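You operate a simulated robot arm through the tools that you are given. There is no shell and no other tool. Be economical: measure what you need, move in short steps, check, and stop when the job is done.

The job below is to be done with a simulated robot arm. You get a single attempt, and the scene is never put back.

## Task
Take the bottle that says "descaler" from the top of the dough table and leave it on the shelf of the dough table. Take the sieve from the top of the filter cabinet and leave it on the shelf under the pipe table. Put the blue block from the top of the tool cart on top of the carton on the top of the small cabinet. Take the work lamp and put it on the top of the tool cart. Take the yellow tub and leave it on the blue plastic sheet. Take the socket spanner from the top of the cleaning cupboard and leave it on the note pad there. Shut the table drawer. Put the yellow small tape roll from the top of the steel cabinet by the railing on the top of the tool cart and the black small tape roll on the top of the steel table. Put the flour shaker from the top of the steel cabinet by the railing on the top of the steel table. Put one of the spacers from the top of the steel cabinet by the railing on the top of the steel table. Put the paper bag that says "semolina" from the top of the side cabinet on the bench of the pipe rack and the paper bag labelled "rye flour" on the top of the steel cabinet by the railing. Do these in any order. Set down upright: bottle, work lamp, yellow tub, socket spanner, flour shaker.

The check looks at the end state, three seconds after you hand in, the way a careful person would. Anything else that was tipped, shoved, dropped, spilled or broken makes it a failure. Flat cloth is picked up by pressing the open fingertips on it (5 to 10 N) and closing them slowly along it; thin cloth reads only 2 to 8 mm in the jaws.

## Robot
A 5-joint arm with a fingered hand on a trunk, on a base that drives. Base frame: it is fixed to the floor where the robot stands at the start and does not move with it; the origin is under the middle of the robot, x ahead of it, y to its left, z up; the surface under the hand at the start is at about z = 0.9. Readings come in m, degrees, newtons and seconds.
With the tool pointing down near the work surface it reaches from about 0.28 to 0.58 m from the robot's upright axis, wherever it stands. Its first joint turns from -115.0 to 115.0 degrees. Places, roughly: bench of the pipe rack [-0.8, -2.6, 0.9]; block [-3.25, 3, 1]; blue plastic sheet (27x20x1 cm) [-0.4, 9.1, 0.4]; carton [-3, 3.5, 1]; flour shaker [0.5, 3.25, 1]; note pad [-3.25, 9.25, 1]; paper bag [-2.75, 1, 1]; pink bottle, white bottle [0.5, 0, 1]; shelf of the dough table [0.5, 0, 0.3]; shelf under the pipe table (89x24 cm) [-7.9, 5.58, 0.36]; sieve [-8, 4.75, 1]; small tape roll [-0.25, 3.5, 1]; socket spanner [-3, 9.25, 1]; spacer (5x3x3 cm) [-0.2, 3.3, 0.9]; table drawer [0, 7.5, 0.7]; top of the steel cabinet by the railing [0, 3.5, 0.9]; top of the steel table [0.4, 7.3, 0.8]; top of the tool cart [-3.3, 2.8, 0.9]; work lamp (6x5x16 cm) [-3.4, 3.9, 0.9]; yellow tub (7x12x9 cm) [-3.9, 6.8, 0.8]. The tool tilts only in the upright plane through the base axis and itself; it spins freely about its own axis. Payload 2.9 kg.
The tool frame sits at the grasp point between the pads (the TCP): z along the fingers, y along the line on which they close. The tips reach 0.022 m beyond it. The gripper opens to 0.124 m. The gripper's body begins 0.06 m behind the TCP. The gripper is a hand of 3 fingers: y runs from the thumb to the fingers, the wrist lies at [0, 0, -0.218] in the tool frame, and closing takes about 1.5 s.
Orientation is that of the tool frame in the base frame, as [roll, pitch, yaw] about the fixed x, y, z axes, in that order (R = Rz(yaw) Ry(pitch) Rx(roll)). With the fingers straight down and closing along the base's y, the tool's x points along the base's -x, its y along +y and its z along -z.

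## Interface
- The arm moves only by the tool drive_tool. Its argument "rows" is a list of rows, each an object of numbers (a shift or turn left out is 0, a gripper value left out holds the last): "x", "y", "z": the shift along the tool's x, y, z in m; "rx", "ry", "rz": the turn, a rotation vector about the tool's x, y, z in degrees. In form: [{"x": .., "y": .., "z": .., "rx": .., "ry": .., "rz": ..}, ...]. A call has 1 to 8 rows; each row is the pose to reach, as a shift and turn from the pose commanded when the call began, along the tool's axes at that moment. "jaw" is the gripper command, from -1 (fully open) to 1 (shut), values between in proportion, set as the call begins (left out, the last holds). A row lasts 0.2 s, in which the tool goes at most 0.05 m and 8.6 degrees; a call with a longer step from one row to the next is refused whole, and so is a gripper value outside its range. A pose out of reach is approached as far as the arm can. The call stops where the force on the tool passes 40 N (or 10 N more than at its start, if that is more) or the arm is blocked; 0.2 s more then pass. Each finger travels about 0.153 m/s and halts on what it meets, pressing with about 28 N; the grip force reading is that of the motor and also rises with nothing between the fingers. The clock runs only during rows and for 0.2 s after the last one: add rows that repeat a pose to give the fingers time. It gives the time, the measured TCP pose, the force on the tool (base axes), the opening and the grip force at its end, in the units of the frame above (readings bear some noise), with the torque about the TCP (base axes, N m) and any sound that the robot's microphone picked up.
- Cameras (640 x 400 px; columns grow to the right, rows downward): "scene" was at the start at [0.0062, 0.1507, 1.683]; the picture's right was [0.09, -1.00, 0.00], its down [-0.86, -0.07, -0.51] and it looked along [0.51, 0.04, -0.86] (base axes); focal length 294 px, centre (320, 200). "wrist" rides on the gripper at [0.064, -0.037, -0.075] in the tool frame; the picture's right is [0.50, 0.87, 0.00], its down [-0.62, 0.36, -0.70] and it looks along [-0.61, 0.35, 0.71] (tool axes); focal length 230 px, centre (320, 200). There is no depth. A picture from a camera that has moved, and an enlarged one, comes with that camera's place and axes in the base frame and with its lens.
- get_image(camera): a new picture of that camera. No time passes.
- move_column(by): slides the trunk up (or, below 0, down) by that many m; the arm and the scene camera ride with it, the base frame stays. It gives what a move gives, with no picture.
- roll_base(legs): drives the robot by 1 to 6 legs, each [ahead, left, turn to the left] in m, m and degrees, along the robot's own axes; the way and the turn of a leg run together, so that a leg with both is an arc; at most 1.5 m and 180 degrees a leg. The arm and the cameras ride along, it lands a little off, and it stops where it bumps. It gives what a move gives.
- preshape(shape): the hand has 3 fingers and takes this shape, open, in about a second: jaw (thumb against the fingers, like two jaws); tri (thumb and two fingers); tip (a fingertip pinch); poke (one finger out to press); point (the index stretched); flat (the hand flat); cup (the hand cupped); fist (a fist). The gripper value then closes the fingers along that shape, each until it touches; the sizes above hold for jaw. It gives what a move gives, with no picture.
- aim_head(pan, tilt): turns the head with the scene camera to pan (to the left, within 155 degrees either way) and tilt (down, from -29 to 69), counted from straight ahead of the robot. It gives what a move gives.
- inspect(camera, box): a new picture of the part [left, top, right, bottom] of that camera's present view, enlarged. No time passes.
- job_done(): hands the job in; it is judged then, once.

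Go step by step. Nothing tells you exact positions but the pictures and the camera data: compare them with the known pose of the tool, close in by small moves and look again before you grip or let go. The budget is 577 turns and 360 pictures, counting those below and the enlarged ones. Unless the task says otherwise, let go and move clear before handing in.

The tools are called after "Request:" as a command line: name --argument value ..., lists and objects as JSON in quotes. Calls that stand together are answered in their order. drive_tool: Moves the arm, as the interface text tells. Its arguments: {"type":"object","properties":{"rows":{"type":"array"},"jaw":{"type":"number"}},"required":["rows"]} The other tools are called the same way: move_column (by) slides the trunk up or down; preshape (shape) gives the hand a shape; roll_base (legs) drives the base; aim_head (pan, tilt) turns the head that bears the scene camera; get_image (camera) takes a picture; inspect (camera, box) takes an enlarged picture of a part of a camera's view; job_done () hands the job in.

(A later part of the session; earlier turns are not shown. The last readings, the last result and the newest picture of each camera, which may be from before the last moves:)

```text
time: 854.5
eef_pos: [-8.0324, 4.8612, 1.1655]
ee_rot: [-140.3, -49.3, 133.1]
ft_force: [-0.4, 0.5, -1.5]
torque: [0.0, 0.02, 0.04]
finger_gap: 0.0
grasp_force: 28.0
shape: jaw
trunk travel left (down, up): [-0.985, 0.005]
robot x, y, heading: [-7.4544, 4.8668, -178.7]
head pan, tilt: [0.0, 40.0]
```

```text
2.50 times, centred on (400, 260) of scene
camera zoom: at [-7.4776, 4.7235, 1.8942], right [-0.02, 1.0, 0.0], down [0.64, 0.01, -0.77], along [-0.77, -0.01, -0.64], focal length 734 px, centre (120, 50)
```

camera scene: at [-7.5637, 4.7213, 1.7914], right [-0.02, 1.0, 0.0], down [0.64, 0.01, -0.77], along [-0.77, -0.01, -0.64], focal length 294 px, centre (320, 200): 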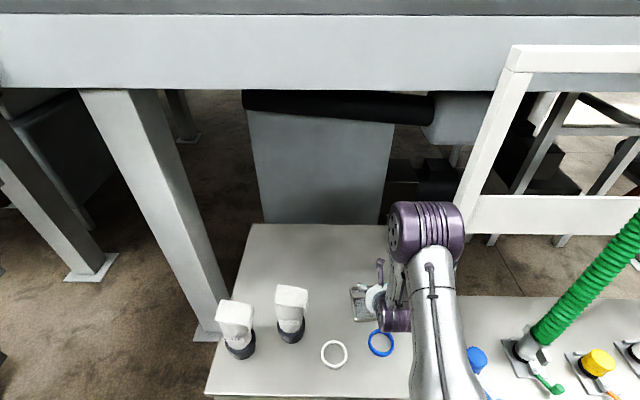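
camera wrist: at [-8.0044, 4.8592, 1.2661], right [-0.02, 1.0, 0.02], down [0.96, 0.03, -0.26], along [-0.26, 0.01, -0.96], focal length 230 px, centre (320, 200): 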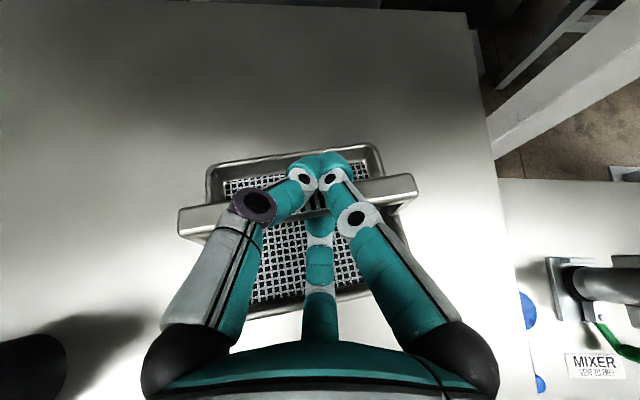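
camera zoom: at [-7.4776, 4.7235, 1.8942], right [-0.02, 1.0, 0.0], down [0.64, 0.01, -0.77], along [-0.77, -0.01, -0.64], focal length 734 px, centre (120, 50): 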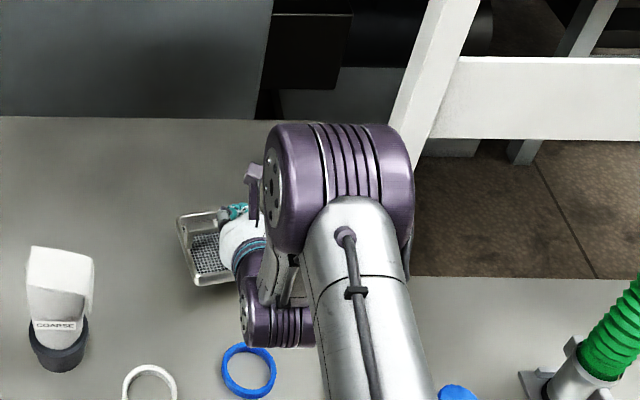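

It hangs level. Back off, lower the trunk, and go to the shelf under the pipe table.

Request:
roll_base --legs '[[-0.47, 0, -1.2]]'

Request:
move_column --by -0.4

Request:
move_column --by -0.31

Request:
roll_base --legs '[[0, -0.56, 0]]'

Request:
aim_head --pan 0 --tilt 30

Request:
get_image --camera "scene"

Request:
get_image --camera "wrist"

```text
time: 857.4
eef_pos: [-7.5529, 4.8759, 1.1647]
ee_rot: [-140.4, -49.3, 132.1]
ft_force: [0.0, 0.0, -1.6]
torque: [-0.01, 0.03, 0.0]
finger_gap: 0.0
grasp_force: 28.0
shape: jaw
trunk travel left (down, up): [-0.985, 0.005]
robot x, y, heading: [-6.9756, 4.8752, 180.0]
head pan, tilt: [0.0, 40.0]
```

```text
time: 861.2
eef_pos: [-7.5528, 4.8758, 0.7642]
ee_rot: [-140.4, -49.3, 132.1]
ft_force: [1.1, 0.0, -1.8]
torque: [-0.02, 0.02, 0.0]
finger_gap: 0.0
grasp_force: 27.6
shape: jaw
trunk travel left (down, up): [-0.585, 0.405]
robot x, y, heading: [-6.9764, 4.8769, 180.0]
head pan, tilt: [0.0, 40.0]
```

```text
time: 864.3
eef_pos: [-7.5532, 4.8762, 0.4551]
ee_rot: [-140.4, -49.3, 132.0]
ft_force: [0.6, 0.2, -1.5]
torque: [-0.01, -0.02, 0.01]
finger_gap: 0.0
grasp_force: 28.1
shape: jaw
trunk travel left (down, up): [-0.275, 0.715]
robot x, y, heading: [-6.974, 4.8735, 179.9]
head pan, tilt: [0.0, 40.0]
```

```text
time: 867.5
eef_pos: [-7.5525, 5.4403, 0.4556]
ee_rot: [-140.5, -49.3, 132.1]
ft_force: [-0.7, -0.3, -1.2]
torque: [-0.04, 0.03, 0.05]
finger_gap: 0.0001
grasp_force: 28.2
shape: jaw
trunk travel left (down, up): [-0.275, 0.715]
robot x, y, heading: [-6.9738, 5.4365, -180.3]
head pan, tilt: [0.0, 40.0]
```

```text
time: 868.2
eef_pos: [-7.5534, 5.4391, 0.455]
ee_rot: [-140.4, -49.3, 132.2]
ft_force: [-0.3, 0.9, -1.3]
torque: [0.02, -0.01, 0.0]
finger_gap: 0.0
grasp_force: 28.0
shape: jaw
trunk travel left (down, up): [-0.275, 0.715]
robot x, y, heading: [-6.975, 5.4399, -179.9]
head pan, tilt: [0.0, 30.0]
```

```text
82 pictures are left
camera scene: at [-7.0067, 5.2929, 1.1994], right [0.0, 1.0, 0.0], down [0.5, 0.0, -0.87], along [-0.87, 0.0, -0.5], focal length 294 px, centre (320, 200)
```

scene: 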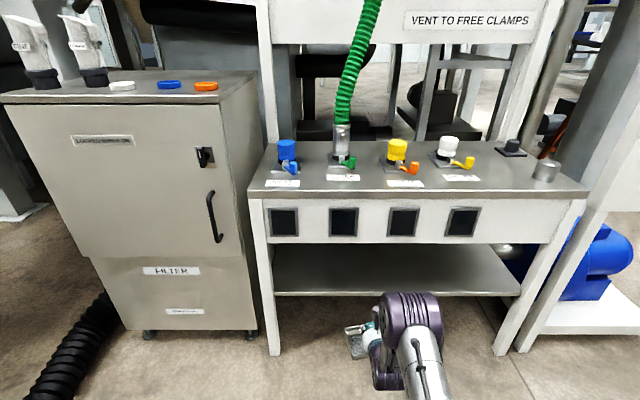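

```text
81 pictures are left
camera wrist: at [-7.5256, 5.4381, 0.5562], right [-0.01, 1.0, 0.02], down [0.96, 0.01, -0.26], along [-0.26, 0.02, -0.96], focal length 230 px, centre (320, 200)
```

wrist: 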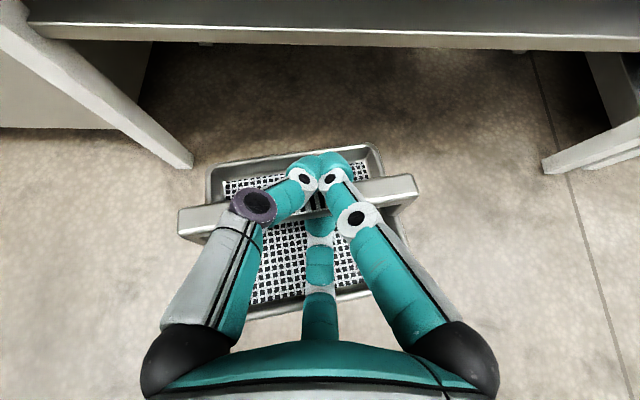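

Request:
move_column --by 0.01

Request:
roll_base --legs '[[0.2, 0, 0]]'

Request:
get_image --camera "scene"

Request:
get_image --camera "wrist"

```text
time: 868.8
eef_pos: [-7.5535, 5.4405, 0.4643]
ee_rot: [-140.4, -49.3, 132.3]
ft_force: [-0.8, 0.1, -1.5]
torque: [0.04, -0.01, -0.01]
finger_gap: 0.0
grasp_force: 27.9
shape: jaw
trunk travel left (down, up): [-0.285, 0.705]
robot x, y, heading: [-6.974, 5.4384, -180.3]
head pan, tilt: [0.0, 30.0]
```

```text
time: 870.4
eef_pos: [-7.7577, 5.4446, 0.4636]
ee_rot: [-140.5, -49.3, 131.9]
ft_force: [0.2, 0.3, -1.5]
torque: [-0.01, 0.0, 0.0]
finger_gap: 0.0002
grasp_force: 27.7
shape: jaw
trunk travel left (down, up): [-0.285, 0.705]
robot x, y, heading: [-7.1805, 5.4351, 179.8]
head pan, tilt: [0.0, 30.0]
```

```text
80 pictures are left
camera scene: at [-7.211, 5.2933, 1.2095], right [0.0, 1.0, 0.0], down [0.5, 0.0, -0.87], along [-0.87, 0.0, -0.5], focal length 294 px, centre (320, 200)
```

scene: 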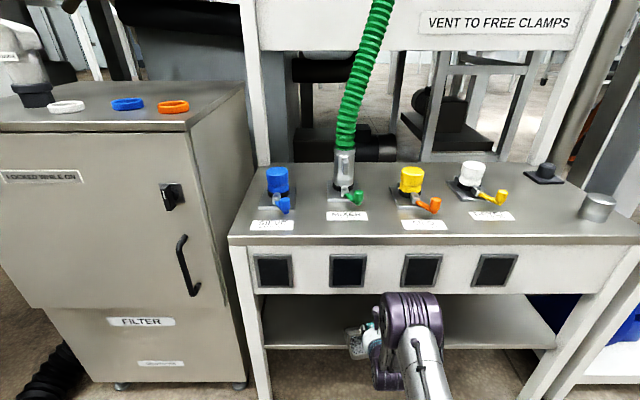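

```text
79 pictures are left
camera wrist: at [-7.7291, 5.4411, 0.5661], right [0.0, 1.0, 0.02], down [0.96, 0.01, -0.26], along [-0.26, 0.02, -0.96], focal length 230 px, centre (320, 200)
```

wrist: 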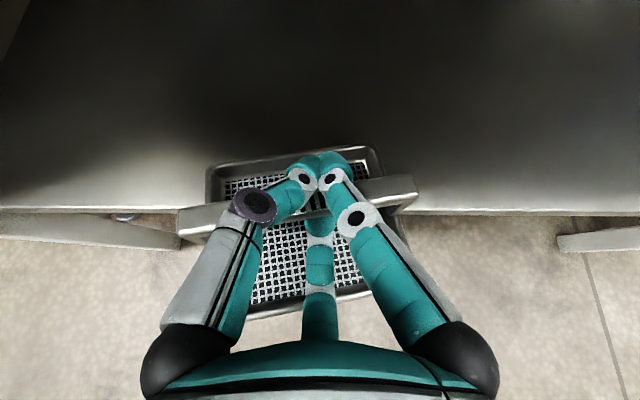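

Request:
roll_base --legs '[[0.095, 0, 0]]'

Request:
get_image --camera "scene"

Request:
get_image --camera "wrist"

```text
time: 871.5
eef_pos: [-7.8526, 5.4439, 0.466]
ee_rot: [-140.3, -49.3, 132.0]
ft_force: [0.2, 0.7, -2.5]
torque: [0.01, 0.01, 0.01]
finger_gap: 0.0
grasp_force: 28.0
shape: jaw
trunk travel left (down, up): [-0.285, 0.705]
robot x, y, heading: [-7.2773, 5.4385, 179.9]
head pan, tilt: [0.0, 30.0]
```

```text
78 pictures are left
camera scene: at [-7.3063, 5.2937, 1.2095], right [0.0, 1.0, 0.0], down [0.5, 0.0, -0.87], along [-0.87, 0.0, -0.5], focal length 294 px, centre (320, 200)
```

scene: 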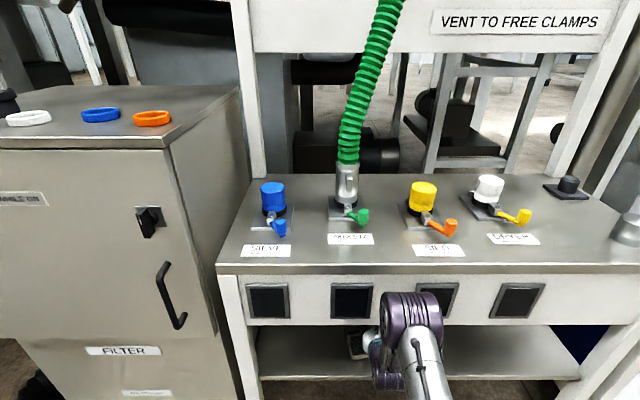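

```text
77 pictures are left
camera wrist: at [-7.8245, 5.4409, 0.5661], right [0.0, 1.0, 0.02], down [0.96, 0.01, -0.26], along [-0.26, 0.02, -0.96], focal length 230 px, centre (320, 200)
```

wrist: 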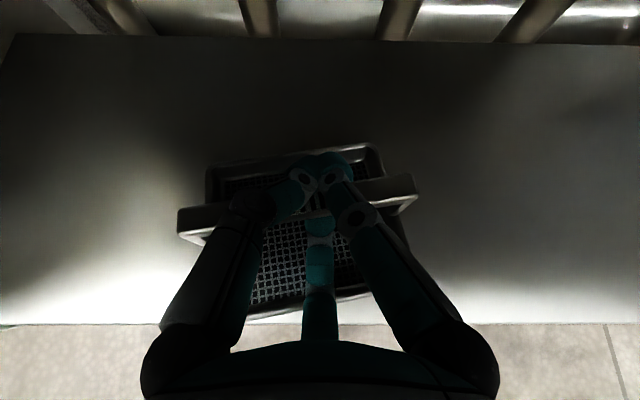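

The sieve is over the shelf. Lower.

Request:
move_column --by -0.025

Request:
move_column --by -0.008

Request:
get_image --camera "wrist"

```text
time: 872.2
eef_pos: [-7.8524, 5.4429, 0.4406]
ee_rot: [-140.4, -49.2, 132.0]
ft_force: [0.2, 0.7, -1.8]
torque: [-0.01, 0.0, -0.01]
finger_gap: 0.0001
grasp_force: 27.8
shape: jaw
trunk travel left (down, up): [-0.26, 0.73]
robot x, y, heading: [-7.2737, 5.4384, 180.0]
head pan, tilt: [0.0, 30.0]
```

```text
time: 872.8
eef_pos: [-7.8518, 5.4431, 0.4311]
ee_rot: [-140.4, -49.3, 132.0]
ft_force: [0.0, -0.5, -2.1]
torque: [0.04, -0.02, 0.04]
finger_gap: 0.0
grasp_force: 27.8
shape: jaw
trunk travel left (down, up): [-0.252, 0.738]
robot x, y, heading: [-7.2755, 5.4419, 179.8]
head pan, tilt: [0.0, 30.0]
```

```text
76 pictures are left
camera wrist: at [-7.8245, 5.4409, 0.5331], right [0.0, 1.0, 0.02], down [0.96, 0.01, -0.26], along [-0.26, 0.02, -0.96], focal length 230 px, centre (320, 200)
```

wrist: 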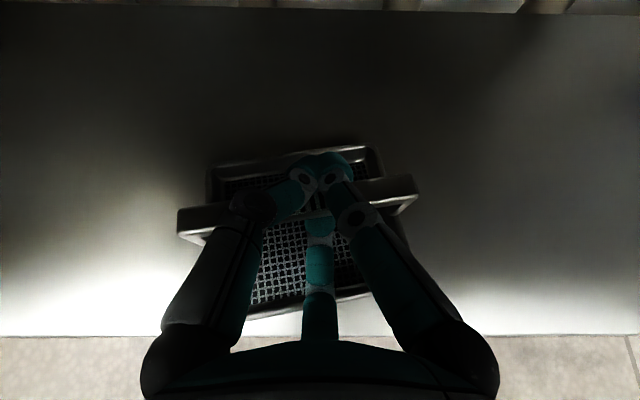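

Request:
move_column --by -0.007

Request:
move_column --by -0.007

Request:
move_column --by -0.006

```text
time: 873.4
eef_pos: [-7.8523, 5.442, 0.4251]
ee_rot: [-140.4, -49.3, 131.9]
ft_force: [0.6, -0.1, -1.3]
torque: [0.02, 0.02, 0.0]
finger_gap: 0.0
grasp_force: 27.4
shape: jaw
trunk travel left (down, up): [-0.245, 0.745]
robot x, y, heading: [-7.2729, 5.4356, 179.8]
head pan, tilt: [0.0, 30.0]
```

```text
time: 873.9
eef_pos: [-7.8516, 5.4424, 0.4189]
ee_rot: [-140.3, -49.3, 131.9]
ft_force: [1.4, 0.5, 2.8]
torque: [0.05, 0.13, 0.02]
finger_gap: 0.0
grasp_force: 27.8
shape: jaw
trunk travel left (down, up): [-0.238, 0.752]
robot x, y, heading: [-7.2722, 5.4406, 179.8]
head pan, tilt: [0.0, 30.0]
```

```text
time: 874.5
eef_pos: [-7.853, 5.4427, 0.4177]
ee_rot: [-139.6, -49.8, 131.3]
ft_force: [-2.8, 0.9, 28.2]
torque: [0.14, 0.3, 0.0]
finger_gap: 0.0
grasp_force: 28.2
shape: jaw
trunk travel left (down, up): [-0.232, 0.758]
robot x, y, heading: [-7.272, 5.4405, 180.1]
head pan, tilt: [0.0, 30.0]
```

Request:
move_column --by 0.008

Request:
drive_tool --rows '[{}, {}, {}, {}]' --jaw 0.0

Request:
get_image --camera "wrist"

```text
time: 875.0
eef_pos: [-7.8511, 5.4433, 0.4184]
ee_rot: [-140.7, -49.2, 132.2]
ft_force: [0.8, -0.3, 0.9]
torque: [0.05, 0.09, 0.02]
finger_gap: 0.0
grasp_force: 28.2
shape: jaw
trunk travel left (down, up): [-0.24, 0.75]
robot x, y, heading: [-7.2777, 5.4331, 179.8]
head pan, tilt: [0.0, 30.0]
```

```text
time: 876.0
eef_pos: [-7.8523, 5.4422, 0.42]
ee_rot: [-140.5, -49.3, 132.0]
ft_force: [0.5, 0.9, -0.3]
torque: [0.02, -0.03, 0.0]
finger_gap: 0.0614
grasp_force: 0.1
shape: jaw
trunk travel left (down, up): [-0.24, 0.75]
robot x, y, heading: [-7.2733, 5.4412, 179.9]
head pan, tilt: [0.0, 30.0]
```

```text
75 pictures are left
camera wrist: at [-7.8243, 5.4409, 0.5212], right [0.0, 1.0, 0.02], down [0.96, 0.01, -0.26], along [-0.26, 0.02, -0.96], focal length 230 px, centre (320, 200)
```

wrist: 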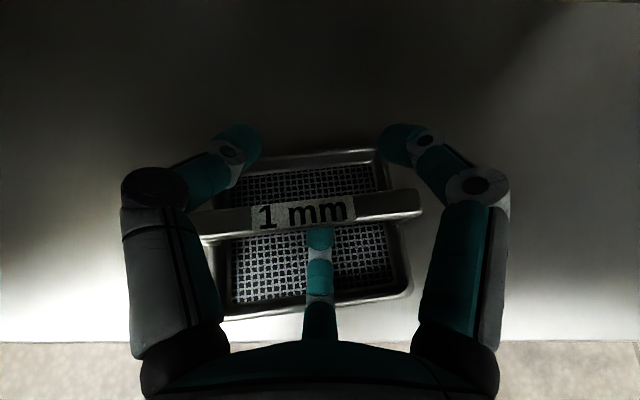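

Request:
drive_tool --rows '[{"z": -0.02}, {"z": -0.04}, {"z": -0.06}, {"z": -0.075}]'

Request:
get_image --camera "wrist"

```text
time: 877.0
eef_pos: [-7.786, 5.441, 0.4588]
ee_rot: [-140.2, -49.3, 131.9]
ft_force: [0.3, 0.7, -0.2]
torque: [-0.01, 0.05, 0.03]
finger_gap: 0.0616
grasp_force: 0.1
shape: jaw
trunk travel left (down, up): [-0.24, 0.75]
robot x, y, heading: [-7.2741, 5.4381, 179.8]
head pan, tilt: [0.0, 30.0]
```

```text
74 pictures are left
camera wrist: at [-7.7585, 5.4391, 0.5591], right [0.0, 1.0, 0.02], down [0.96, 0.01, -0.27], along [-0.27, 0.02, -0.96], focal length 230 px, centre (320, 200)
```

wrist: 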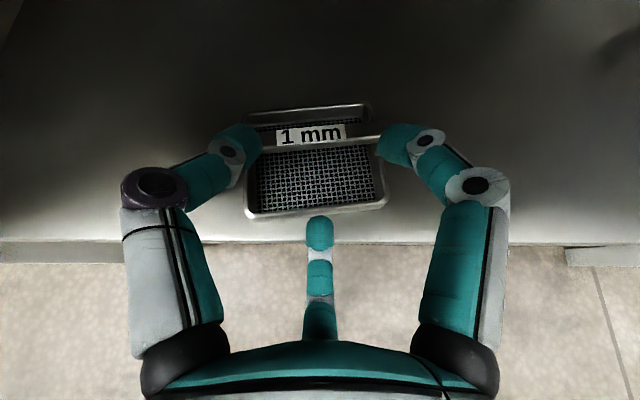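

Sieve placed on the shelf. Retreat, restore the arm.

Request:
roll_base --legs '[[-0.4, 0, 0]]'

Request:
inspect --camera "scene" --box '[240, 140, 560, 340]'

Request:
move_column --by 0.4

Request:
move_column --by 0.34

Request:
drive_tool --rows '[{"rx": -4, "ry": -7.5}, {"rx": -8, "ry": -15}, {"rx": -12, "ry": -22.4}, {"rx": -16, "ry": -29.9}, {"rx": -20.1, "ry": -37.4}, {"rx": -24.1, "ry": -44.9}, {"rx": -28.7, "ry": -53.5}]'

```text
time: 879.5
eef_pos: [-7.392, 5.4422, 0.4573]
ee_rot: [-140.2, -49.2, 131.7]
ft_force: [0.1, 1.1, 0.6]
torque: [0.03, 0.02, -0.01]
finger_gap: 0.0617
grasp_force: 0.0
shape: jaw
trunk travel left (down, up): [-0.24, 0.75]
robot x, y, heading: [-6.8775, 5.4354, 179.3]
head pan, tilt: [0.0, 30.0]
```

```text
2.00 times, centred on (400, 240) of scene
camera zoom: at [-6.9113, 5.2913, 1.1645], right [0.01, 1.0, 0.0], down [0.5, 0.0, -0.87], along [-0.87, 0.01, -0.5], focal length 587 px, centre (160, 120)
```

zoom: 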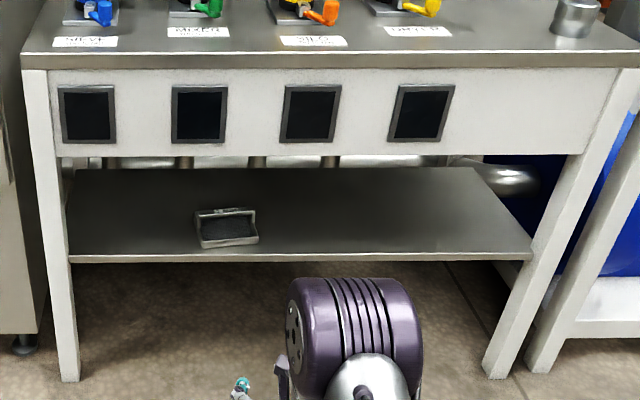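

```text
time: 883.4
eef_pos: [-7.3909, 5.4431, 0.8583]
ee_rot: [-140.3, -49.2, 131.6]
ft_force: [-0.2, 0.5, 0.1]
torque: [0.02, 0.02, 0.01]
finger_gap: 0.0616
grasp_force: 0.0
shape: jaw
trunk travel left (down, up): [-0.64, 0.35]
robot x, y, heading: [-6.8809, 5.4348, 179.5]
head pan, tilt: [0.0, 30.0]
```

```text
time: 886.7
eef_pos: [-7.3904, 5.4427, 1.1991]
ee_rot: [-140.4, -49.3, 131.5]
ft_force: [-0.1, 0.4, 0.3]
torque: [0.01, 0.0, -0.03]
finger_gap: 0.0617
grasp_force: 0.1
shape: jaw
trunk travel left (down, up): [-0.98, 0.01]
robot x, y, heading: [-6.8792, 5.4375, 179.5]
head pan, tilt: [0.0, 30.0]
```

```text
refused: row 7 steps farther than a row can; nothing moved
```

Sieve confirmed on the shelf. Straighten the tool and drive back to the steel cabinet.

Request:
drive_tool --rows '[{"rx": -4, "ry": -7.4}, {"rx": -8, "ry": -14.9}, {"rx": -12, "ry": -22.3}, {"rx": -16, "ry": -29.8}, {"rx": -20, "ry": -37.2}, {"rx": -24, "ry": -44.7}, {"rx": -28, "ry": -52.2}]'

Request:
roll_base --legs '[[0, 0, -179.5], [1.35, 0, 0], [1.33, -0.1, 0]]'

Request:
roll_base --legs '[[0, -1.5, 0], [0, -1.5, 0], [0, -0.2, 0]]'

```text
time: 888.3
eef_pos: [-7.3927, 5.4411, 1.1975]
ee_rot: [-179.7, -0.5, 150.8]
ft_force: [0.1, 0.4, -0.2]
torque: [-0.01, 0.02, 0.02]
finger_gap: 0.0616
grasp_force: 0.0
shape: jaw
trunk travel left (down, up): [-0.98, 0.01]
robot x, y, heading: [-6.8776, 5.4322, 179.4]
head pan, tilt: [0.0, 30.0]
```

```text
time: 908.7
eef_pos: [-3.6802, 5.31, 1.1982]
ee_rot: [-179.6, -0.6, -30.0]
ft_force: [0.0, 0.7, 0.9]
torque: [0.02, -0.01, 0.01]
finger_gap: 0.0618
grasp_force: 0.1
shape: jaw
trunk travel left (down, up): [-0.98, 0.01]
robot x, y, heading: [-4.1952, 5.3225, -1.6]
head pan, tilt: [0.0, 30.0]
```

```text
time: 924.4
eef_pos: [-3.7466, 2.0889, 1.1975]
ee_rot: [-179.8, -0.6, -31.1]
ft_force: [0.4, 0.7, -0.5]
torque: [0.02, 0.0, -0.01]
finger_gap: 0.0618
grasp_force: 0.1
shape: jaw
trunk travel left (down, up): [-0.98, 0.01]
robot x, y, heading: [-4.2594, 2.1121, -2.3]
head pan, tilt: [0.0, 30.0]
```

Request:
roll_base --legs '[[0, 0, 2.3], [1.36, 0, 0], [0.6, 0.72, 0], [1.3, -0.1, 0], [0.4, -0.13, 0], [0, 0, 90]]'

Request:
roll_base --legs '[[0, -0.95, 0]]'

Request:
aim_head --pan -5 --tilt 45

Request:
get_image --camera "scene"

Request:
get_image --camera "wrist"

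```text
time: 948.1
eef_pos: [-0.6308, 3.1065, 1.198]
ee_rot: [-179.7, -0.7, 61.6]
ft_force: [0.6, 0.4, 0.3]
torque: [0.0, -0.01, 0.02]
finger_gap: 0.0621
grasp_force: 0.1
shape: jaw
trunk travel left (down, up): [-0.98, 0.01]
robot x, y, heading: [-0.6291, 2.5947, 90.4]
head pan, tilt: [0.0, 30.0]
```

```text
time: 953.1
eef_pos: [0.3121, 3.117, 1.1974]
ee_rot: [-179.7, -0.7, 62.5]
ft_force: [0.8, -0.1, -0.5]
torque: [0.02, 0.0, 0.0]
finger_gap: 0.0616
grasp_force: 0.1
shape: jaw
trunk travel left (down, up): [-0.98, 0.01]
robot x, y, heading: [0.3222, 2.6063, 91.0]
head pan, tilt: [0.0, 30.0]
```

```text
time: 953.9
eef_pos: [0.3132, 3.1171, 1.198]
ee_rot: [-179.7, -0.6, 62.5]
ft_force: [-0.5, -0.2, -0.4]
torque: [-0.01, -0.03, -0.02]
finger_gap: 0.062
grasp_force: 0.0
shape: jaw
trunk travel left (down, up): [-0.98, 0.01]
robot x, y, heading: [0.3233, 2.6064, 91.2]
head pan, tilt: [-5.0, 45.0]
```

```text
72 pictures are left
camera scene: at [0.1838, 2.6227, 1.882], right [1.0, -0.07, 0.0], down [-0.05, -0.7, -0.71], along [0.05, 0.71, -0.71], focal length 294 px, centre (320, 200)
```

scene: 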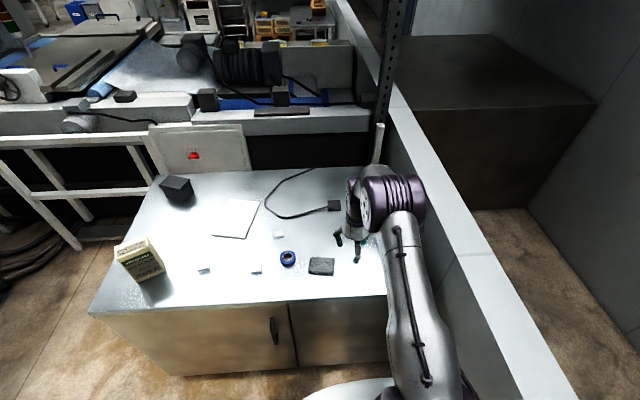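

```text
71 pictures are left
camera wrist: at [0.3099, 3.19, 1.2734], right [1.0, 0.04, 0.0], down [0.03, -0.72, 0.69], along [0.03, -0.69, -0.72], focal length 230 px, centre (320, 200)
```

wrist: 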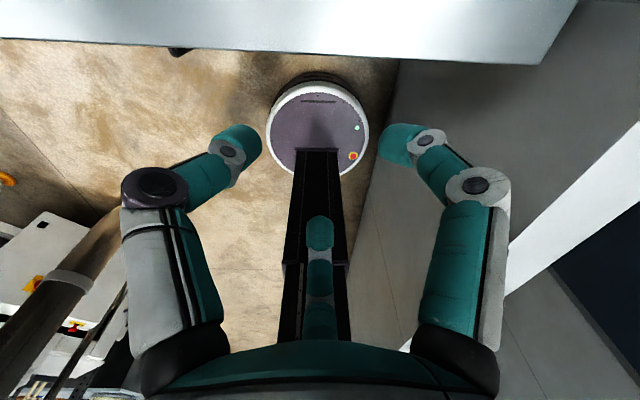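

Request:
roll_base --legs '[[0.095, 0, 0]]'

Request:
drive_tool --rows '[{"x": 0.019, "y": 0.041}, {"x": 0.038, "y": 0.082}, {"x": 0.057, "y": 0.123}, {"x": 0.076, "y": 0.163}, {"x": 0.0945, "y": 0.203}]' --jaw -0.7

Request:
get_image --camera "wrist"

Request:
get_image --camera "scene"

```text
time: 955.0
eef_pos: [0.313, 3.2127, 1.199]
ee_rot: [-179.8, -0.6, 62.2]
ft_force: [0.2, 0.2, -0.3]
torque: [0.01, 0.01, -0.03]
finger_gap: 0.062
grasp_force: 0.1
shape: jaw
trunk travel left (down, up): [-0.98, 0.01]
robot x, y, heading: [0.3202, 2.7006, 90.9]
head pan, tilt: [-5.0, 45.0]
```

```text
time: 956.2
eef_pos: [0.5354, 3.2023, 1.1989]
ee_rot: [-179.9, -0.7, 62.4]
ft_force: [0.6, 0.0, -0.3]
torque: [-0.01, 0.01, -0.02]
finger_gap: 0.1051
grasp_force: 0.1
shape: jaw
trunk travel left (down, up): [-0.98, 0.01]
robot x, y, heading: [0.3213, 2.7047, 91.0]
head pan, tilt: [-5.0, 45.0]
```

```text
70 pictures are left
camera wrist: at [0.5321, 3.2751, 1.2739], right [1.0, 0.04, 0.0], down [0.03, -0.72, 0.69], along [0.03, -0.69, -0.72], focal length 230 px, centre (320, 200)
```

wrist: 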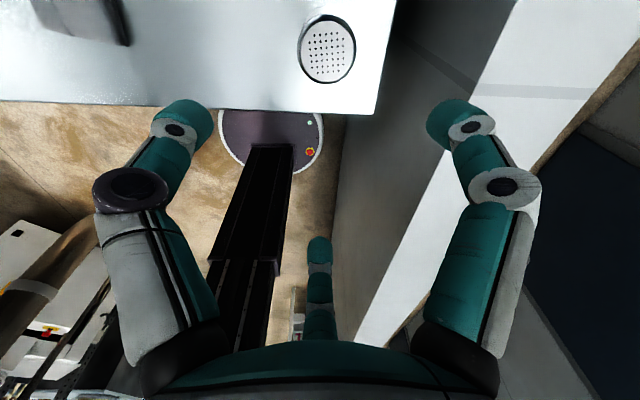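

```text
69 pictures are left
camera scene: at [0.184, 2.7202, 1.8821], right [1.0, -0.07, 0.0], down [-0.05, -0.71, -0.71], along [0.05, 0.71, -0.71], focal length 294 px, centre (320, 200)
```

scene: 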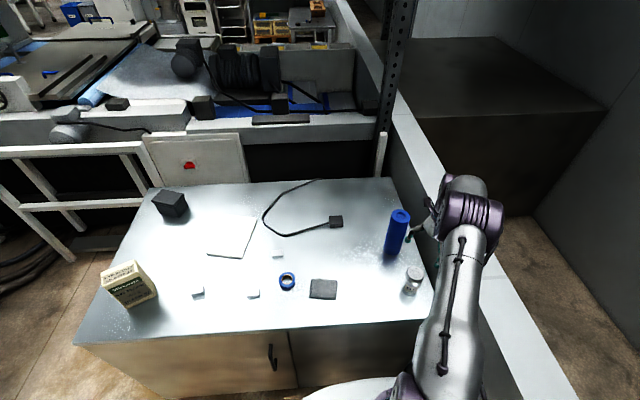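

Request:
drive_tool --rows '[{"x": 0.015, "y": -0.001}, {"x": 0.015, "y": -0.001}]'

Request:
move_column --by -0.14

Request:
get_image --camera "wrist"

```text
time: 956.8
eef_pos: [0.5403, 3.2159, 1.1984]
ee_rot: [-180.0, -0.6, 62.4]
ft_force: [-0.3, -0.9, -0.3]
torque: [-0.01, 0.02, 0.0]
finger_gap: 0.1055
grasp_force: 0.1
shape: jaw
trunk travel left (down, up): [-0.98, 0.01]
robot x, y, heading: [0.3184, 2.7019, 90.7]
head pan, tilt: [-5.0, 45.0]
```

```text
time: 958.5
eef_pos: [0.5387, 3.2162, 1.0589]
ee_rot: [179.9, -0.6, 62.3]
ft_force: [-0.7, 0.6, -0.5]
torque: [0.02, 0.04, -0.01]
finger_gap: 0.1052
grasp_force: 0.1
shape: jaw
trunk travel left (down, up): [-0.84, 0.15]
robot x, y, heading: [0.3206, 2.7041, 90.8]
head pan, tilt: [-5.0, 45.0]
```

```text
68 pictures are left
camera wrist: at [0.5365, 3.2894, 1.1342], right [1.0, 0.04, 0.01], down [0.03, -0.72, 0.69], along [0.03, -0.69, -0.72], focal length 230 px, centre (320, 200)
```

wrist: 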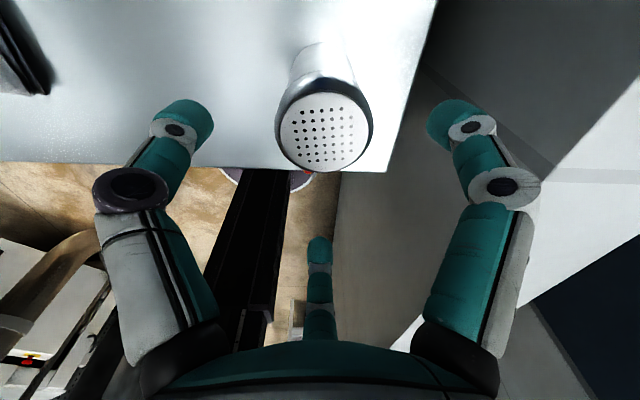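

Request:
drive_tool --rows '[{"x": 0.01, "y": -0.002}, {"x": 0.01, "y": -0.002}]'

Request:
move_column --by -0.09

Request:
drive_tool --rows '[{}, {}, {}, {}, {}, {}, {}]' --jaw 1

Request:
move_column --by 0.22

Request:
get_image --camera "wrist"

```text
time: 959.1
eef_pos: [0.5422, 3.2273, 1.0595]
ee_rot: [-180.0, -0.6, 62.3]
ft_force: [-0.2, -0.3, 0.5]
torque: [0.01, 0.0, 0.0]
finger_gap: 0.1051
grasp_force: 0.0
shape: jaw
trunk travel left (down, up): [-0.84, 0.15]
robot x, y, heading: [0.3211, 2.702, 90.6]
head pan, tilt: [-5.0, 45.0]
```

```text
time: 960.4
eef_pos: [0.5423, 3.2276, 0.9692]
ee_rot: [-180.0, -0.6, 62.3]
ft_force: [-0.1, 0.2, 0.8]
torque: [0.03, -0.03, -0.04]
finger_gap: 0.105
grasp_force: 0.0
shape: jaw
trunk travel left (down, up): [-0.75, 0.24]
robot x, y, heading: [0.3222, 2.7028, 90.8]
head pan, tilt: [-5.0, 45.0]
```

```text
time: 962.0
eef_pos: [0.5422, 3.2272, 0.9689]
ee_rot: [-180.0, -0.6, 62.3]
ft_force: [-0.8, -0.4, -0.4]
torque: [-0.02, 0.04, -0.02]
finger_gap: 0.0487
grasp_force: 28.1
shape: jaw
trunk travel left (down, up): [-0.75, 0.24]
robot x, y, heading: [0.3181, 2.7076, 91.0]
head pan, tilt: [-5.0, 45.0]
```

```text
time: 964.3
eef_pos: [0.5431, 3.227, 1.189]
ee_rot: [-180.0, -0.5, 62.3]
ft_force: [0.5, 0.5, -1.6]
torque: [-0.02, 0.0, -0.02]
finger_gap: 0.0482
grasp_force: 27.5
shape: jaw
trunk travel left (down, up): [-0.97, 0.02]
robot x, y, heading: [0.3219, 2.7039, 91.1]
head pan, tilt: [-5.0, 45.0]
```

```text
67 pictures are left
camera wrist: at [0.5391, 3.3007, 1.2638], right [1.0, 0.04, 0.0], down [0.03, -0.72, 0.69], along [0.03, -0.69, -0.72], focal length 230 px, centre (320, 200)
```

wrist: 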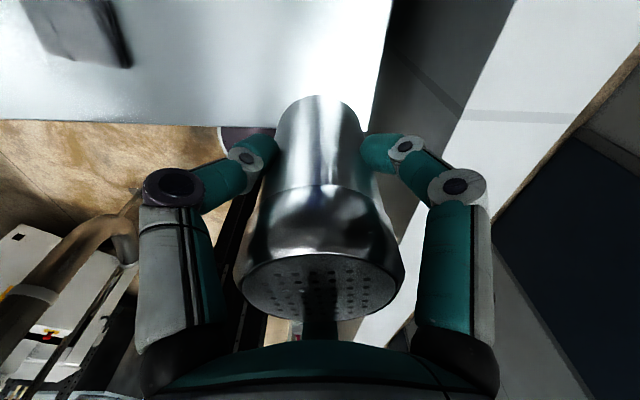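

Shaker held upright. Centre the arm and drive to the steel table.

Request:
drive_tool --rows '[{"x": -0.03, "y": -0.026}, {"x": -0.06, "y": -0.052}, {"x": -0.09, "y": -0.078}, {"x": -0.12, "y": -0.104}, {"x": -0.15, "y": -0.13}, {"x": -0.18, "y": -0.154}]'

Request:
roll_base --legs '[[-0.1, 0, 0], [0, 1.45, 0], [0, 0, -91], [-1.2, 0.15, 0], [-0.57, -0.65, 0], [-1.3, 0, 0]]'

Request:
roll_base --legs '[[0, 1.5, 0], [0, 1.5, 0], [0, 0.2, 0], [0, 0, 45]]'

```text
time: 965.7
eef_pos: [0.3181, 3.1399, 1.1839]
ee_rot: [-179.8, -0.5, 62.3]
ft_force: [-0.2, 0.6, -2.2]
torque: [0.01, -0.02, -0.01]
finger_gap: 0.0483
grasp_force: 28.0
shape: jaw
trunk travel left (down, up): [-0.97, 0.02]
robot x, y, heading: [0.3208, 2.704, 90.9]
head pan, tilt: [-5.0, 45.0]
```

```text
time: 993.4
eef_pos: [-3.7304, 1.9569, 1.1845]
ee_rot: [-179.7, -0.4, -25.3]
ft_force: [-0.2, 0.5, -2.1]
torque: [-0.01, -0.01, -0.01]
finger_gap: 0.0483
grasp_force: 27.4
shape: jaw
trunk travel left (down, up): [-0.97, 0.02]
robot x, y, heading: [-4.1685, 1.9418, 3.4]
head pan, tilt: [-5.0, 45.0]
```

```text
time: 1010.9
eef_pos: [-4.2495, 5.4185, 1.1827]
ee_rot: [-179.8, -0.5, 25.2]
ft_force: [-0.1, -0.4, -3.1]
torque: [0.02, -0.01, 0.01]
finger_gap: 0.048
grasp_force: 27.5
shape: jaw
trunk travel left (down, up): [-0.97, 0.02]
robot x, y, heading: [-4.5156, 5.068, 54.0]
head pan, tilt: [-5.0, 45.0]
```

Request:
roll_base --legs '[[0, 0, -11], [0.805, 0.004, 0], [0.92, 0, 0], [1.067, 0.03, 0], [0.709, -0.456, 0], [0, 0, -43]]'

```text
time: 1031.5
eef_pos: [-1.2462, 7.1102, 1.1841]
ee_rot: [-179.8, -0.5, -30.1]
ft_force: [-0.4, 0.9, -0.8]
torque: [0.05, -0.01, -0.02]
finger_gap: 0.048
grasp_force: 28.4
shape: jaw
trunk travel left (down, up): [-0.97, 0.02]
robot x, y, heading: [-1.6896, 7.1319, -1.5]
head pan, tilt: [-5.0, 45.0]
```

Request:
roll_base --legs '[[0, 0, 1.5], [1.38, 0.12, 0]]'

Request:
aim_head --pan 0 --tilt 45

Request:
get_image --camera "scene"

```text
time: 1038.9
eef_pos: [0.1756, 7.2464, 1.1842]
ee_rot: [-179.8, -0.5, -28.6]
ft_force: [-0.1, 0.1, -2.5]
torque: [0.01, 0.0, -0.02]
finger_gap: 0.0483
grasp_force: 27.8
shape: jaw
trunk travel left (down, up): [-0.97, 0.02]
robot x, y, heading: [-0.2671, 7.2527, 0.2]
head pan, tilt: [-5.0, 45.0]
```

```text
time: 1039.6
eef_pos: [0.1764, 7.2461, 1.1847]
ee_rot: [-179.9, -0.4, -28.5]
ft_force: [-0.1, 0.3, -1.5]
torque: [-0.01, -0.01, 0.0]
finger_gap: 0.048
grasp_force: 28.0
shape: jaw
trunk travel left (down, up): [-0.97, 0.02]
robot x, y, heading: [-0.2663, 7.2522, -0.2]
head pan, tilt: [0.0, 45.0]
```

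```text
66 pictures are left
camera scene: at [-0.2438, 7.3974, 1.8719], right [0.0, -1.0, 0.0], down [-0.71, 0.0, -0.71], along [0.71, 0.0, -0.71], focal length 294 px, centre (320, 200)
```

scene: 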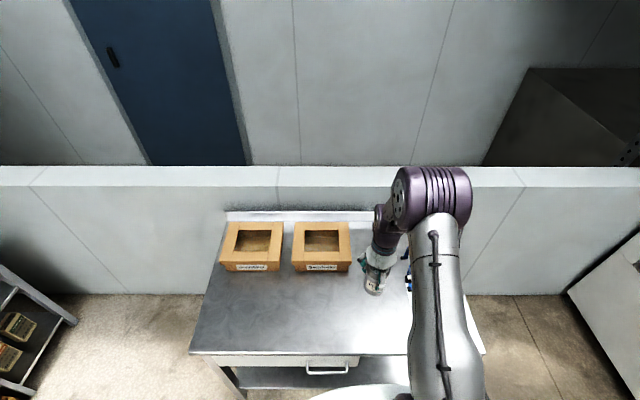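

Request:
drive_tool --rows '[{"x": 0.022, "y": -0.012}, {"x": 0.044, "y": -0.024}, {"x": 0.044, "y": -0.024}]'

Request:
move_column --by -0.28

Request:
drive_tool --rows '[{"z": 0.004}, {"z": 0.008}, {"z": 0.012}, {"z": 0.016}, {"z": 0.02}, {"z": 0.024}, {"z": 0.028}, {"z": 0.032}]'

Request:
get_image --camera "scene"

```text
time: 1040.4
eef_pos: [0.2238, 7.2455, 1.1812]
ee_rot: [-179.8, -0.5, -28.5]
ft_force: [-0.2, -0.8, -2.1]
torque: [-0.01, 0.01, 0.03]
finger_gap: 0.048
grasp_force: 27.9
shape: jaw
trunk travel left (down, up): [-0.97, 0.02]
robot x, y, heading: [-0.263, 7.2524, -0.3]
head pan, tilt: [0.0, 45.0]
```

```text
time: 1043.2
eef_pos: [0.2252, 7.245, 0.9022]
ee_rot: [-179.7, -0.5, -28.5]
ft_force: [-0.9, -0.8, -3.2]
torque: [0.04, 0.01, 0.0]
finger_gap: 0.048
grasp_force: 27.9
shape: jaw
trunk travel left (down, up): [-0.69, 0.3]
robot x, y, heading: [-0.2638, 7.2541, 0.1]
head pan, tilt: [0.0, 45.0]
```

```text
time: 1044.6
eef_pos: [0.2254, 7.2453, 0.8856]
ee_rot: [-179.4, -1.2, -28.6]
ft_force: [-6.1, 0.0, 29.5]
torque: [0.05, 0.24, 0.0]
finger_gap: 0.0497
grasp_force: 28.1
shape: jaw
trunk travel left (down, up): [-0.69, 0.3]
robot x, y, heading: [-0.2667, 7.2538, 0.1]
head pan, tilt: [0.0, 45.0]
stopped in row 6: the force on the tool passed its limit at 43 N (the readings are from after the stop); the commanded pose is now the measured one
```

```text
65 pictures are left
camera scene: at [-0.2503, 7.3973, 1.5922], right [0.0, -1.0, 0.0], down [-0.7, 0.0, -0.71], along [0.71, 0.0, -0.7], focal length 294 px, centre (320, 200)
```

scene: 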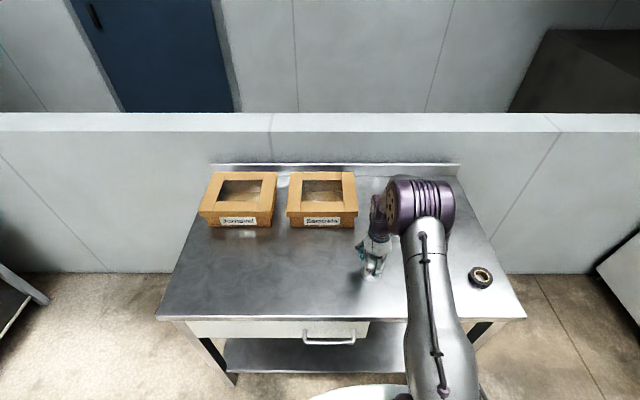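

Contact. Relieve, open wide and rise.

Request:
drive_tool --rows '[{"z": -0.003}, {"z": -0.003}]'

Request:
drive_tool --rows '[{}, {}, {}, {}, {}]' --jaw -0.8

Request:
move_column --by 0.2

Request:
get_image --camera "wrist"

```text
time: 1045.2
eef_pos: [0.2244, 7.2445, 0.8867]
ee_rot: [-179.5, -1.0, -28.5]
ft_force: [-4.8, -0.8, 13.4]
torque: [0.06, 0.15, -0.02]
finger_gap: 0.0499
grasp_force: 28.0
shape: jaw
trunk travel left (down, up): [-0.69, 0.3]
robot x, y, heading: [-0.2645, 7.2525, 0.0]
head pan, tilt: [0.0, 45.0]
```

```text
time: 1046.4
eef_pos: [0.2263, 7.2446, 0.8854]
ee_rot: [-179.4, -0.9, -28.5]
ft_force: [-0.4, 0.7, -0.2]
torque: [0.02, -0.05, 0.01]
finger_gap: 0.1115
grasp_force: 0.0
shape: jaw
trunk travel left (down, up): [-0.69, 0.3]
robot x, y, heading: [-0.2644, 7.2538, 0.2]
head pan, tilt: [0.0, 45.0]
```

```text
time: 1048.5
eef_pos: [0.2273, 7.2453, 1.0863]
ee_rot: [-179.5, -1.0, -28.5]
ft_force: [-0.2, 0.5, 0.0]
torque: [-0.02, 0.0, 0.01]
finger_gap: 0.1115
grasp_force: 0.0
shape: jaw
trunk travel left (down, up): [-0.89, 0.1]
robot x, y, heading: [-0.2619, 7.2527, 0.3]
head pan, tilt: [0.0, 45.0]
```

```text
64 pictures are left
camera wrist: at [0.2995, 7.2472, 1.162], right [0.03, -1.0, 0.0], down [-0.72, -0.02, 0.69], along [-0.69, -0.02, -0.72], focal length 230 px, centre (320, 200)
```

wrist: 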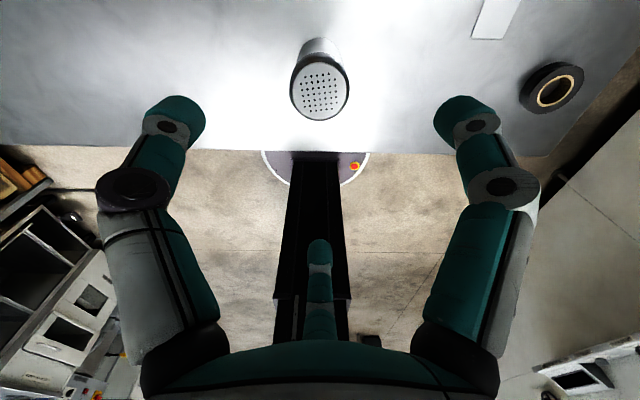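

Shaker done. Now back for a spacer; check the pose before the gap.

Request:
move_column --by 0.09

Request:
roll_base --legs '[[-1.4, -0.1, 0], [0, 0, 42.7], [-0.709, 0.456, 0], [-1.067, -0.03, 0]]'

```text
time: 1049.8
eef_pos: [0.2271, 7.246, 1.1774]
ee_rot: [-179.5, -0.9, -28.4]
ft_force: [0.8, 1.0, 0.1]
torque: [0.03, 0.01, -0.03]
finger_gap: 0.1116
grasp_force: 0.0
shape: jaw
trunk travel left (down, up): [-0.98, 0.01]
robot x, y, heading: [-0.2627, 7.2543, 0.1]
head pan, tilt: [0.0, 45.0]
```

```text
time: 1067.8
eef_pos: [-2.8965, 6.6601, 1.1761]
ee_rot: [-179.5, -0.9, 11.2]
ft_force: [-0.3, -0.8, -0.1]
torque: [-0.02, 0.01, 0.0]
finger_gap: 0.1115
grasp_force: 0.1
shape: jaw
trunk travel left (down, up): [-0.98, 0.01]
robot x, y, heading: [-3.2784, 6.3474, 39.8]
head pan, tilt: [0.0, 45.0]
```

Request:
roll_base --legs '[[0, 0, 8], [-0.51, -0.026, 0], [0, 0, -5], [-0.5, -0.017, 0], [-0.42, 0.05, 0], [0, 0, -43]]'

```text
time: 1071.3
eef_pos: [-3.2142, 6.3015, 1.1759]
ee_rot: [-179.4, -0.9, 15.7]
ft_force: [-0.1, -0.3, 0.0]
torque: [-0.02, -0.02, -0.02]
finger_gap: 0.1115
grasp_force: 0.0
shape: jaw
trunk travel left (down, up): [-0.98, 0.01]
robot x, y, heading: [-3.5713, 5.9616, 44.7]
head pan, tilt: [0.0, 45.0]
stopped in leg 2: the robot was blocked; the commanded pose is now the measured one
```

Request:
aim_head --pan 110 --tilt 60

Request:
get_image --camera "scene"

Request:
aim_head --pan -120 --tilt 60

Request:
get_image --camera "scene"

```text
time: 1073.2
eef_pos: [-3.2142, 6.3035, 1.1762]
ee_rot: [-179.6, -0.9, 15.6]
ft_force: [-0.8, 1.0, -0.2]
torque: [0.04, 0.02, -0.03]
finger_gap: 0.1115
grasp_force: 0.2
shape: jaw
trunk travel left (down, up): [-0.98, 0.01]
robot x, y, heading: [-3.573, 5.9644, 44.2]
head pan, tilt: [110.0, 60.0]
```

```text
63 pictures are left
camera scene: at [-3.7763, 6.0548, 1.8624], right [0.43, 0.9, 0.0], down [0.78, -0.37, -0.5], along [-0.45, 0.22, -0.87], focal length 294 px, centre (320, 200)
```

scene: 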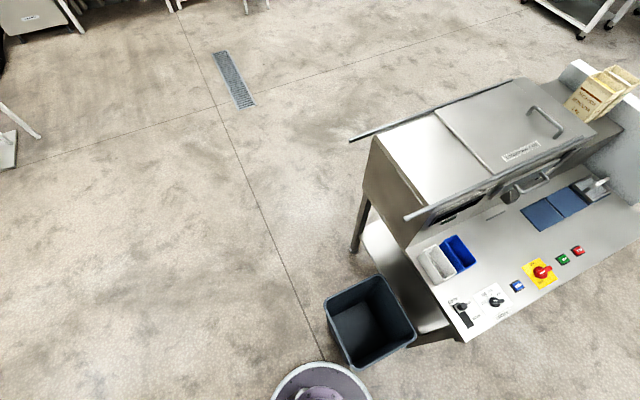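

```text
time: 1076.4
eef_pos: [-3.215, 6.3019, 1.176]
ee_rot: [-179.4, -0.9, 15.7]
ft_force: [0.2, 0.2, -0.2]
torque: [0.0, 0.01, 0.03]
finger_gap: 0.1115
grasp_force: 0.1
shape: jaw
trunk travel left (down, up): [-0.98, 0.01]
robot x, y, heading: [-3.5747, 5.9626, 44.2]
head pan, tilt: [-120.0, 60.0]
```

```text
62 pictures are left
camera scene: at [-3.6999, 5.9612, 1.8624], right [-0.97, -0.25, 0.0], down [-0.22, 0.84, -0.5], along [0.12, -0.48, -0.87], focal length 294 px, centre (320, 200)
```

scene: 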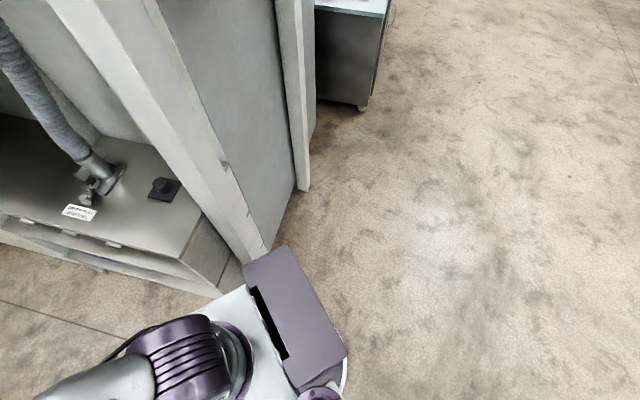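

The rear-right corner touches the post. Go forward, rotate clockwise and pass with a better attitude.

Request:
roll_base --legs '[[0.09, 0.02, 0], [0, 0, -14], [-0.676, -0.181, 0], [-0.3, 0, 0], [0, 0, -30]]'

```text
time: 1077.2
eef_pos: [-3.2137, 6.3086, 1.1761]
ee_rot: [-179.5, -0.9, 16.3]
ft_force: [0.0, -0.1, 0.2]
torque: [-0.03, 0.01, -0.02]
finger_gap: 0.1116
grasp_force: 0.1
shape: jaw
trunk travel left (down, up): [-0.98, 0.01]
robot x, y, heading: [-3.5637, 5.9646, 45.1]
head pan, tilt: [-120.0, 60.0]
stopped in leg 1: the robot was blocked; the commanded pose is now the measured one
```

Request:
roll_base --legs '[[0, 0, -8]]'

Request:
roll_base --legs '[[0.06, -0.02, 0]]'

```text
time: 1078.2
eef_pos: [-3.1696, 6.2571, 1.1761]
ee_rot: [-179.6, -0.8, 8.4]
ft_force: [-0.1, -0.5, -0.8]
torque: [0.01, 0.03, -0.01]
finger_gap: 0.1117
grasp_force: 0.1
shape: jaw
trunk travel left (down, up): [-0.98, 0.01]
robot x, y, heading: [-3.566, 5.9657, 37.1]
head pan, tilt: [-120.0, 60.0]
```

```text
time: 1079.2
eef_pos: [-3.1131, 6.2764, 1.1787]
ee_rot: [-179.6, -1.0, 8.4]
ft_force: [-0.1, 0.8, -0.1]
torque: [-0.01, 0.0, 0.0]
finger_gap: 0.1116
grasp_force: 0.1
shape: jaw
trunk travel left (down, up): [-0.98, 0.01]
robot x, y, heading: [-3.5054, 5.9887, 36.9]
head pan, tilt: [-120.0, 60.0]
```

The gap between bin and post is only 0.70 m; centre on its midpoint (-3.515, 5.905), heading 36°.

Request:
roll_base --legs '[[0.2, 0, 0], [0, -0.062, 0], [-0.3, 0, -0.9]]'

```text
time: 1083.0
eef_pos: [-3.144, 6.1673, 1.1761]
ee_rot: [-179.7, -0.8, 7.4]
ft_force: [-0.2, 0.1, -0.1]
torque: [0.0, -0.01, 0.02]
finger_gap: 0.1114
grasp_force: 0.1
shape: jaw
trunk travel left (down, up): [-0.98, 0.01]
robot x, y, heading: [-3.547, 5.8838, 36.2]
head pan, tilt: [-120.0, 60.0]
```

Request:
roll_base --legs '[[-0.35, 0, 0], [-0.45, 0, 0], [0, 0, -36]]'

Request:
roll_base --legs '[[0, -1.5, 0], [0, -1.5, 0], [0, -0.25, 0]]'

```text
time: 1089.3
eef_pos: [-3.6897, 5.4159, 1.1762]
ee_rot: [-179.6, -0.8, -27.6]
ft_force: [0.0, 0.2, 0.2]
torque: [0.01, 0.02, 0.01]
finger_gap: 0.1114
grasp_force: 0.1
shape: jaw
trunk travel left (down, up): [-0.98, 0.01]
robot x, y, heading: [-4.1802, 5.4122, 1.3]
head pan, tilt: [-120.0, 60.0]
```

```text
time: 1104.9
eef_pos: [-3.6919, 2.1927, 1.1764]
ee_rot: [-179.6, -0.9, -30.5]
ft_force: [-0.3, 0.8, -1.3]
torque: [0.0, -0.01, 0.01]
finger_gap: 0.1119
grasp_force: 0.0
shape: jaw
trunk travel left (down, up): [-0.98, 0.01]
robot x, y, heading: [-4.1846, 2.216, -2.0]
head pan, tilt: [-120.0, 60.0]
```

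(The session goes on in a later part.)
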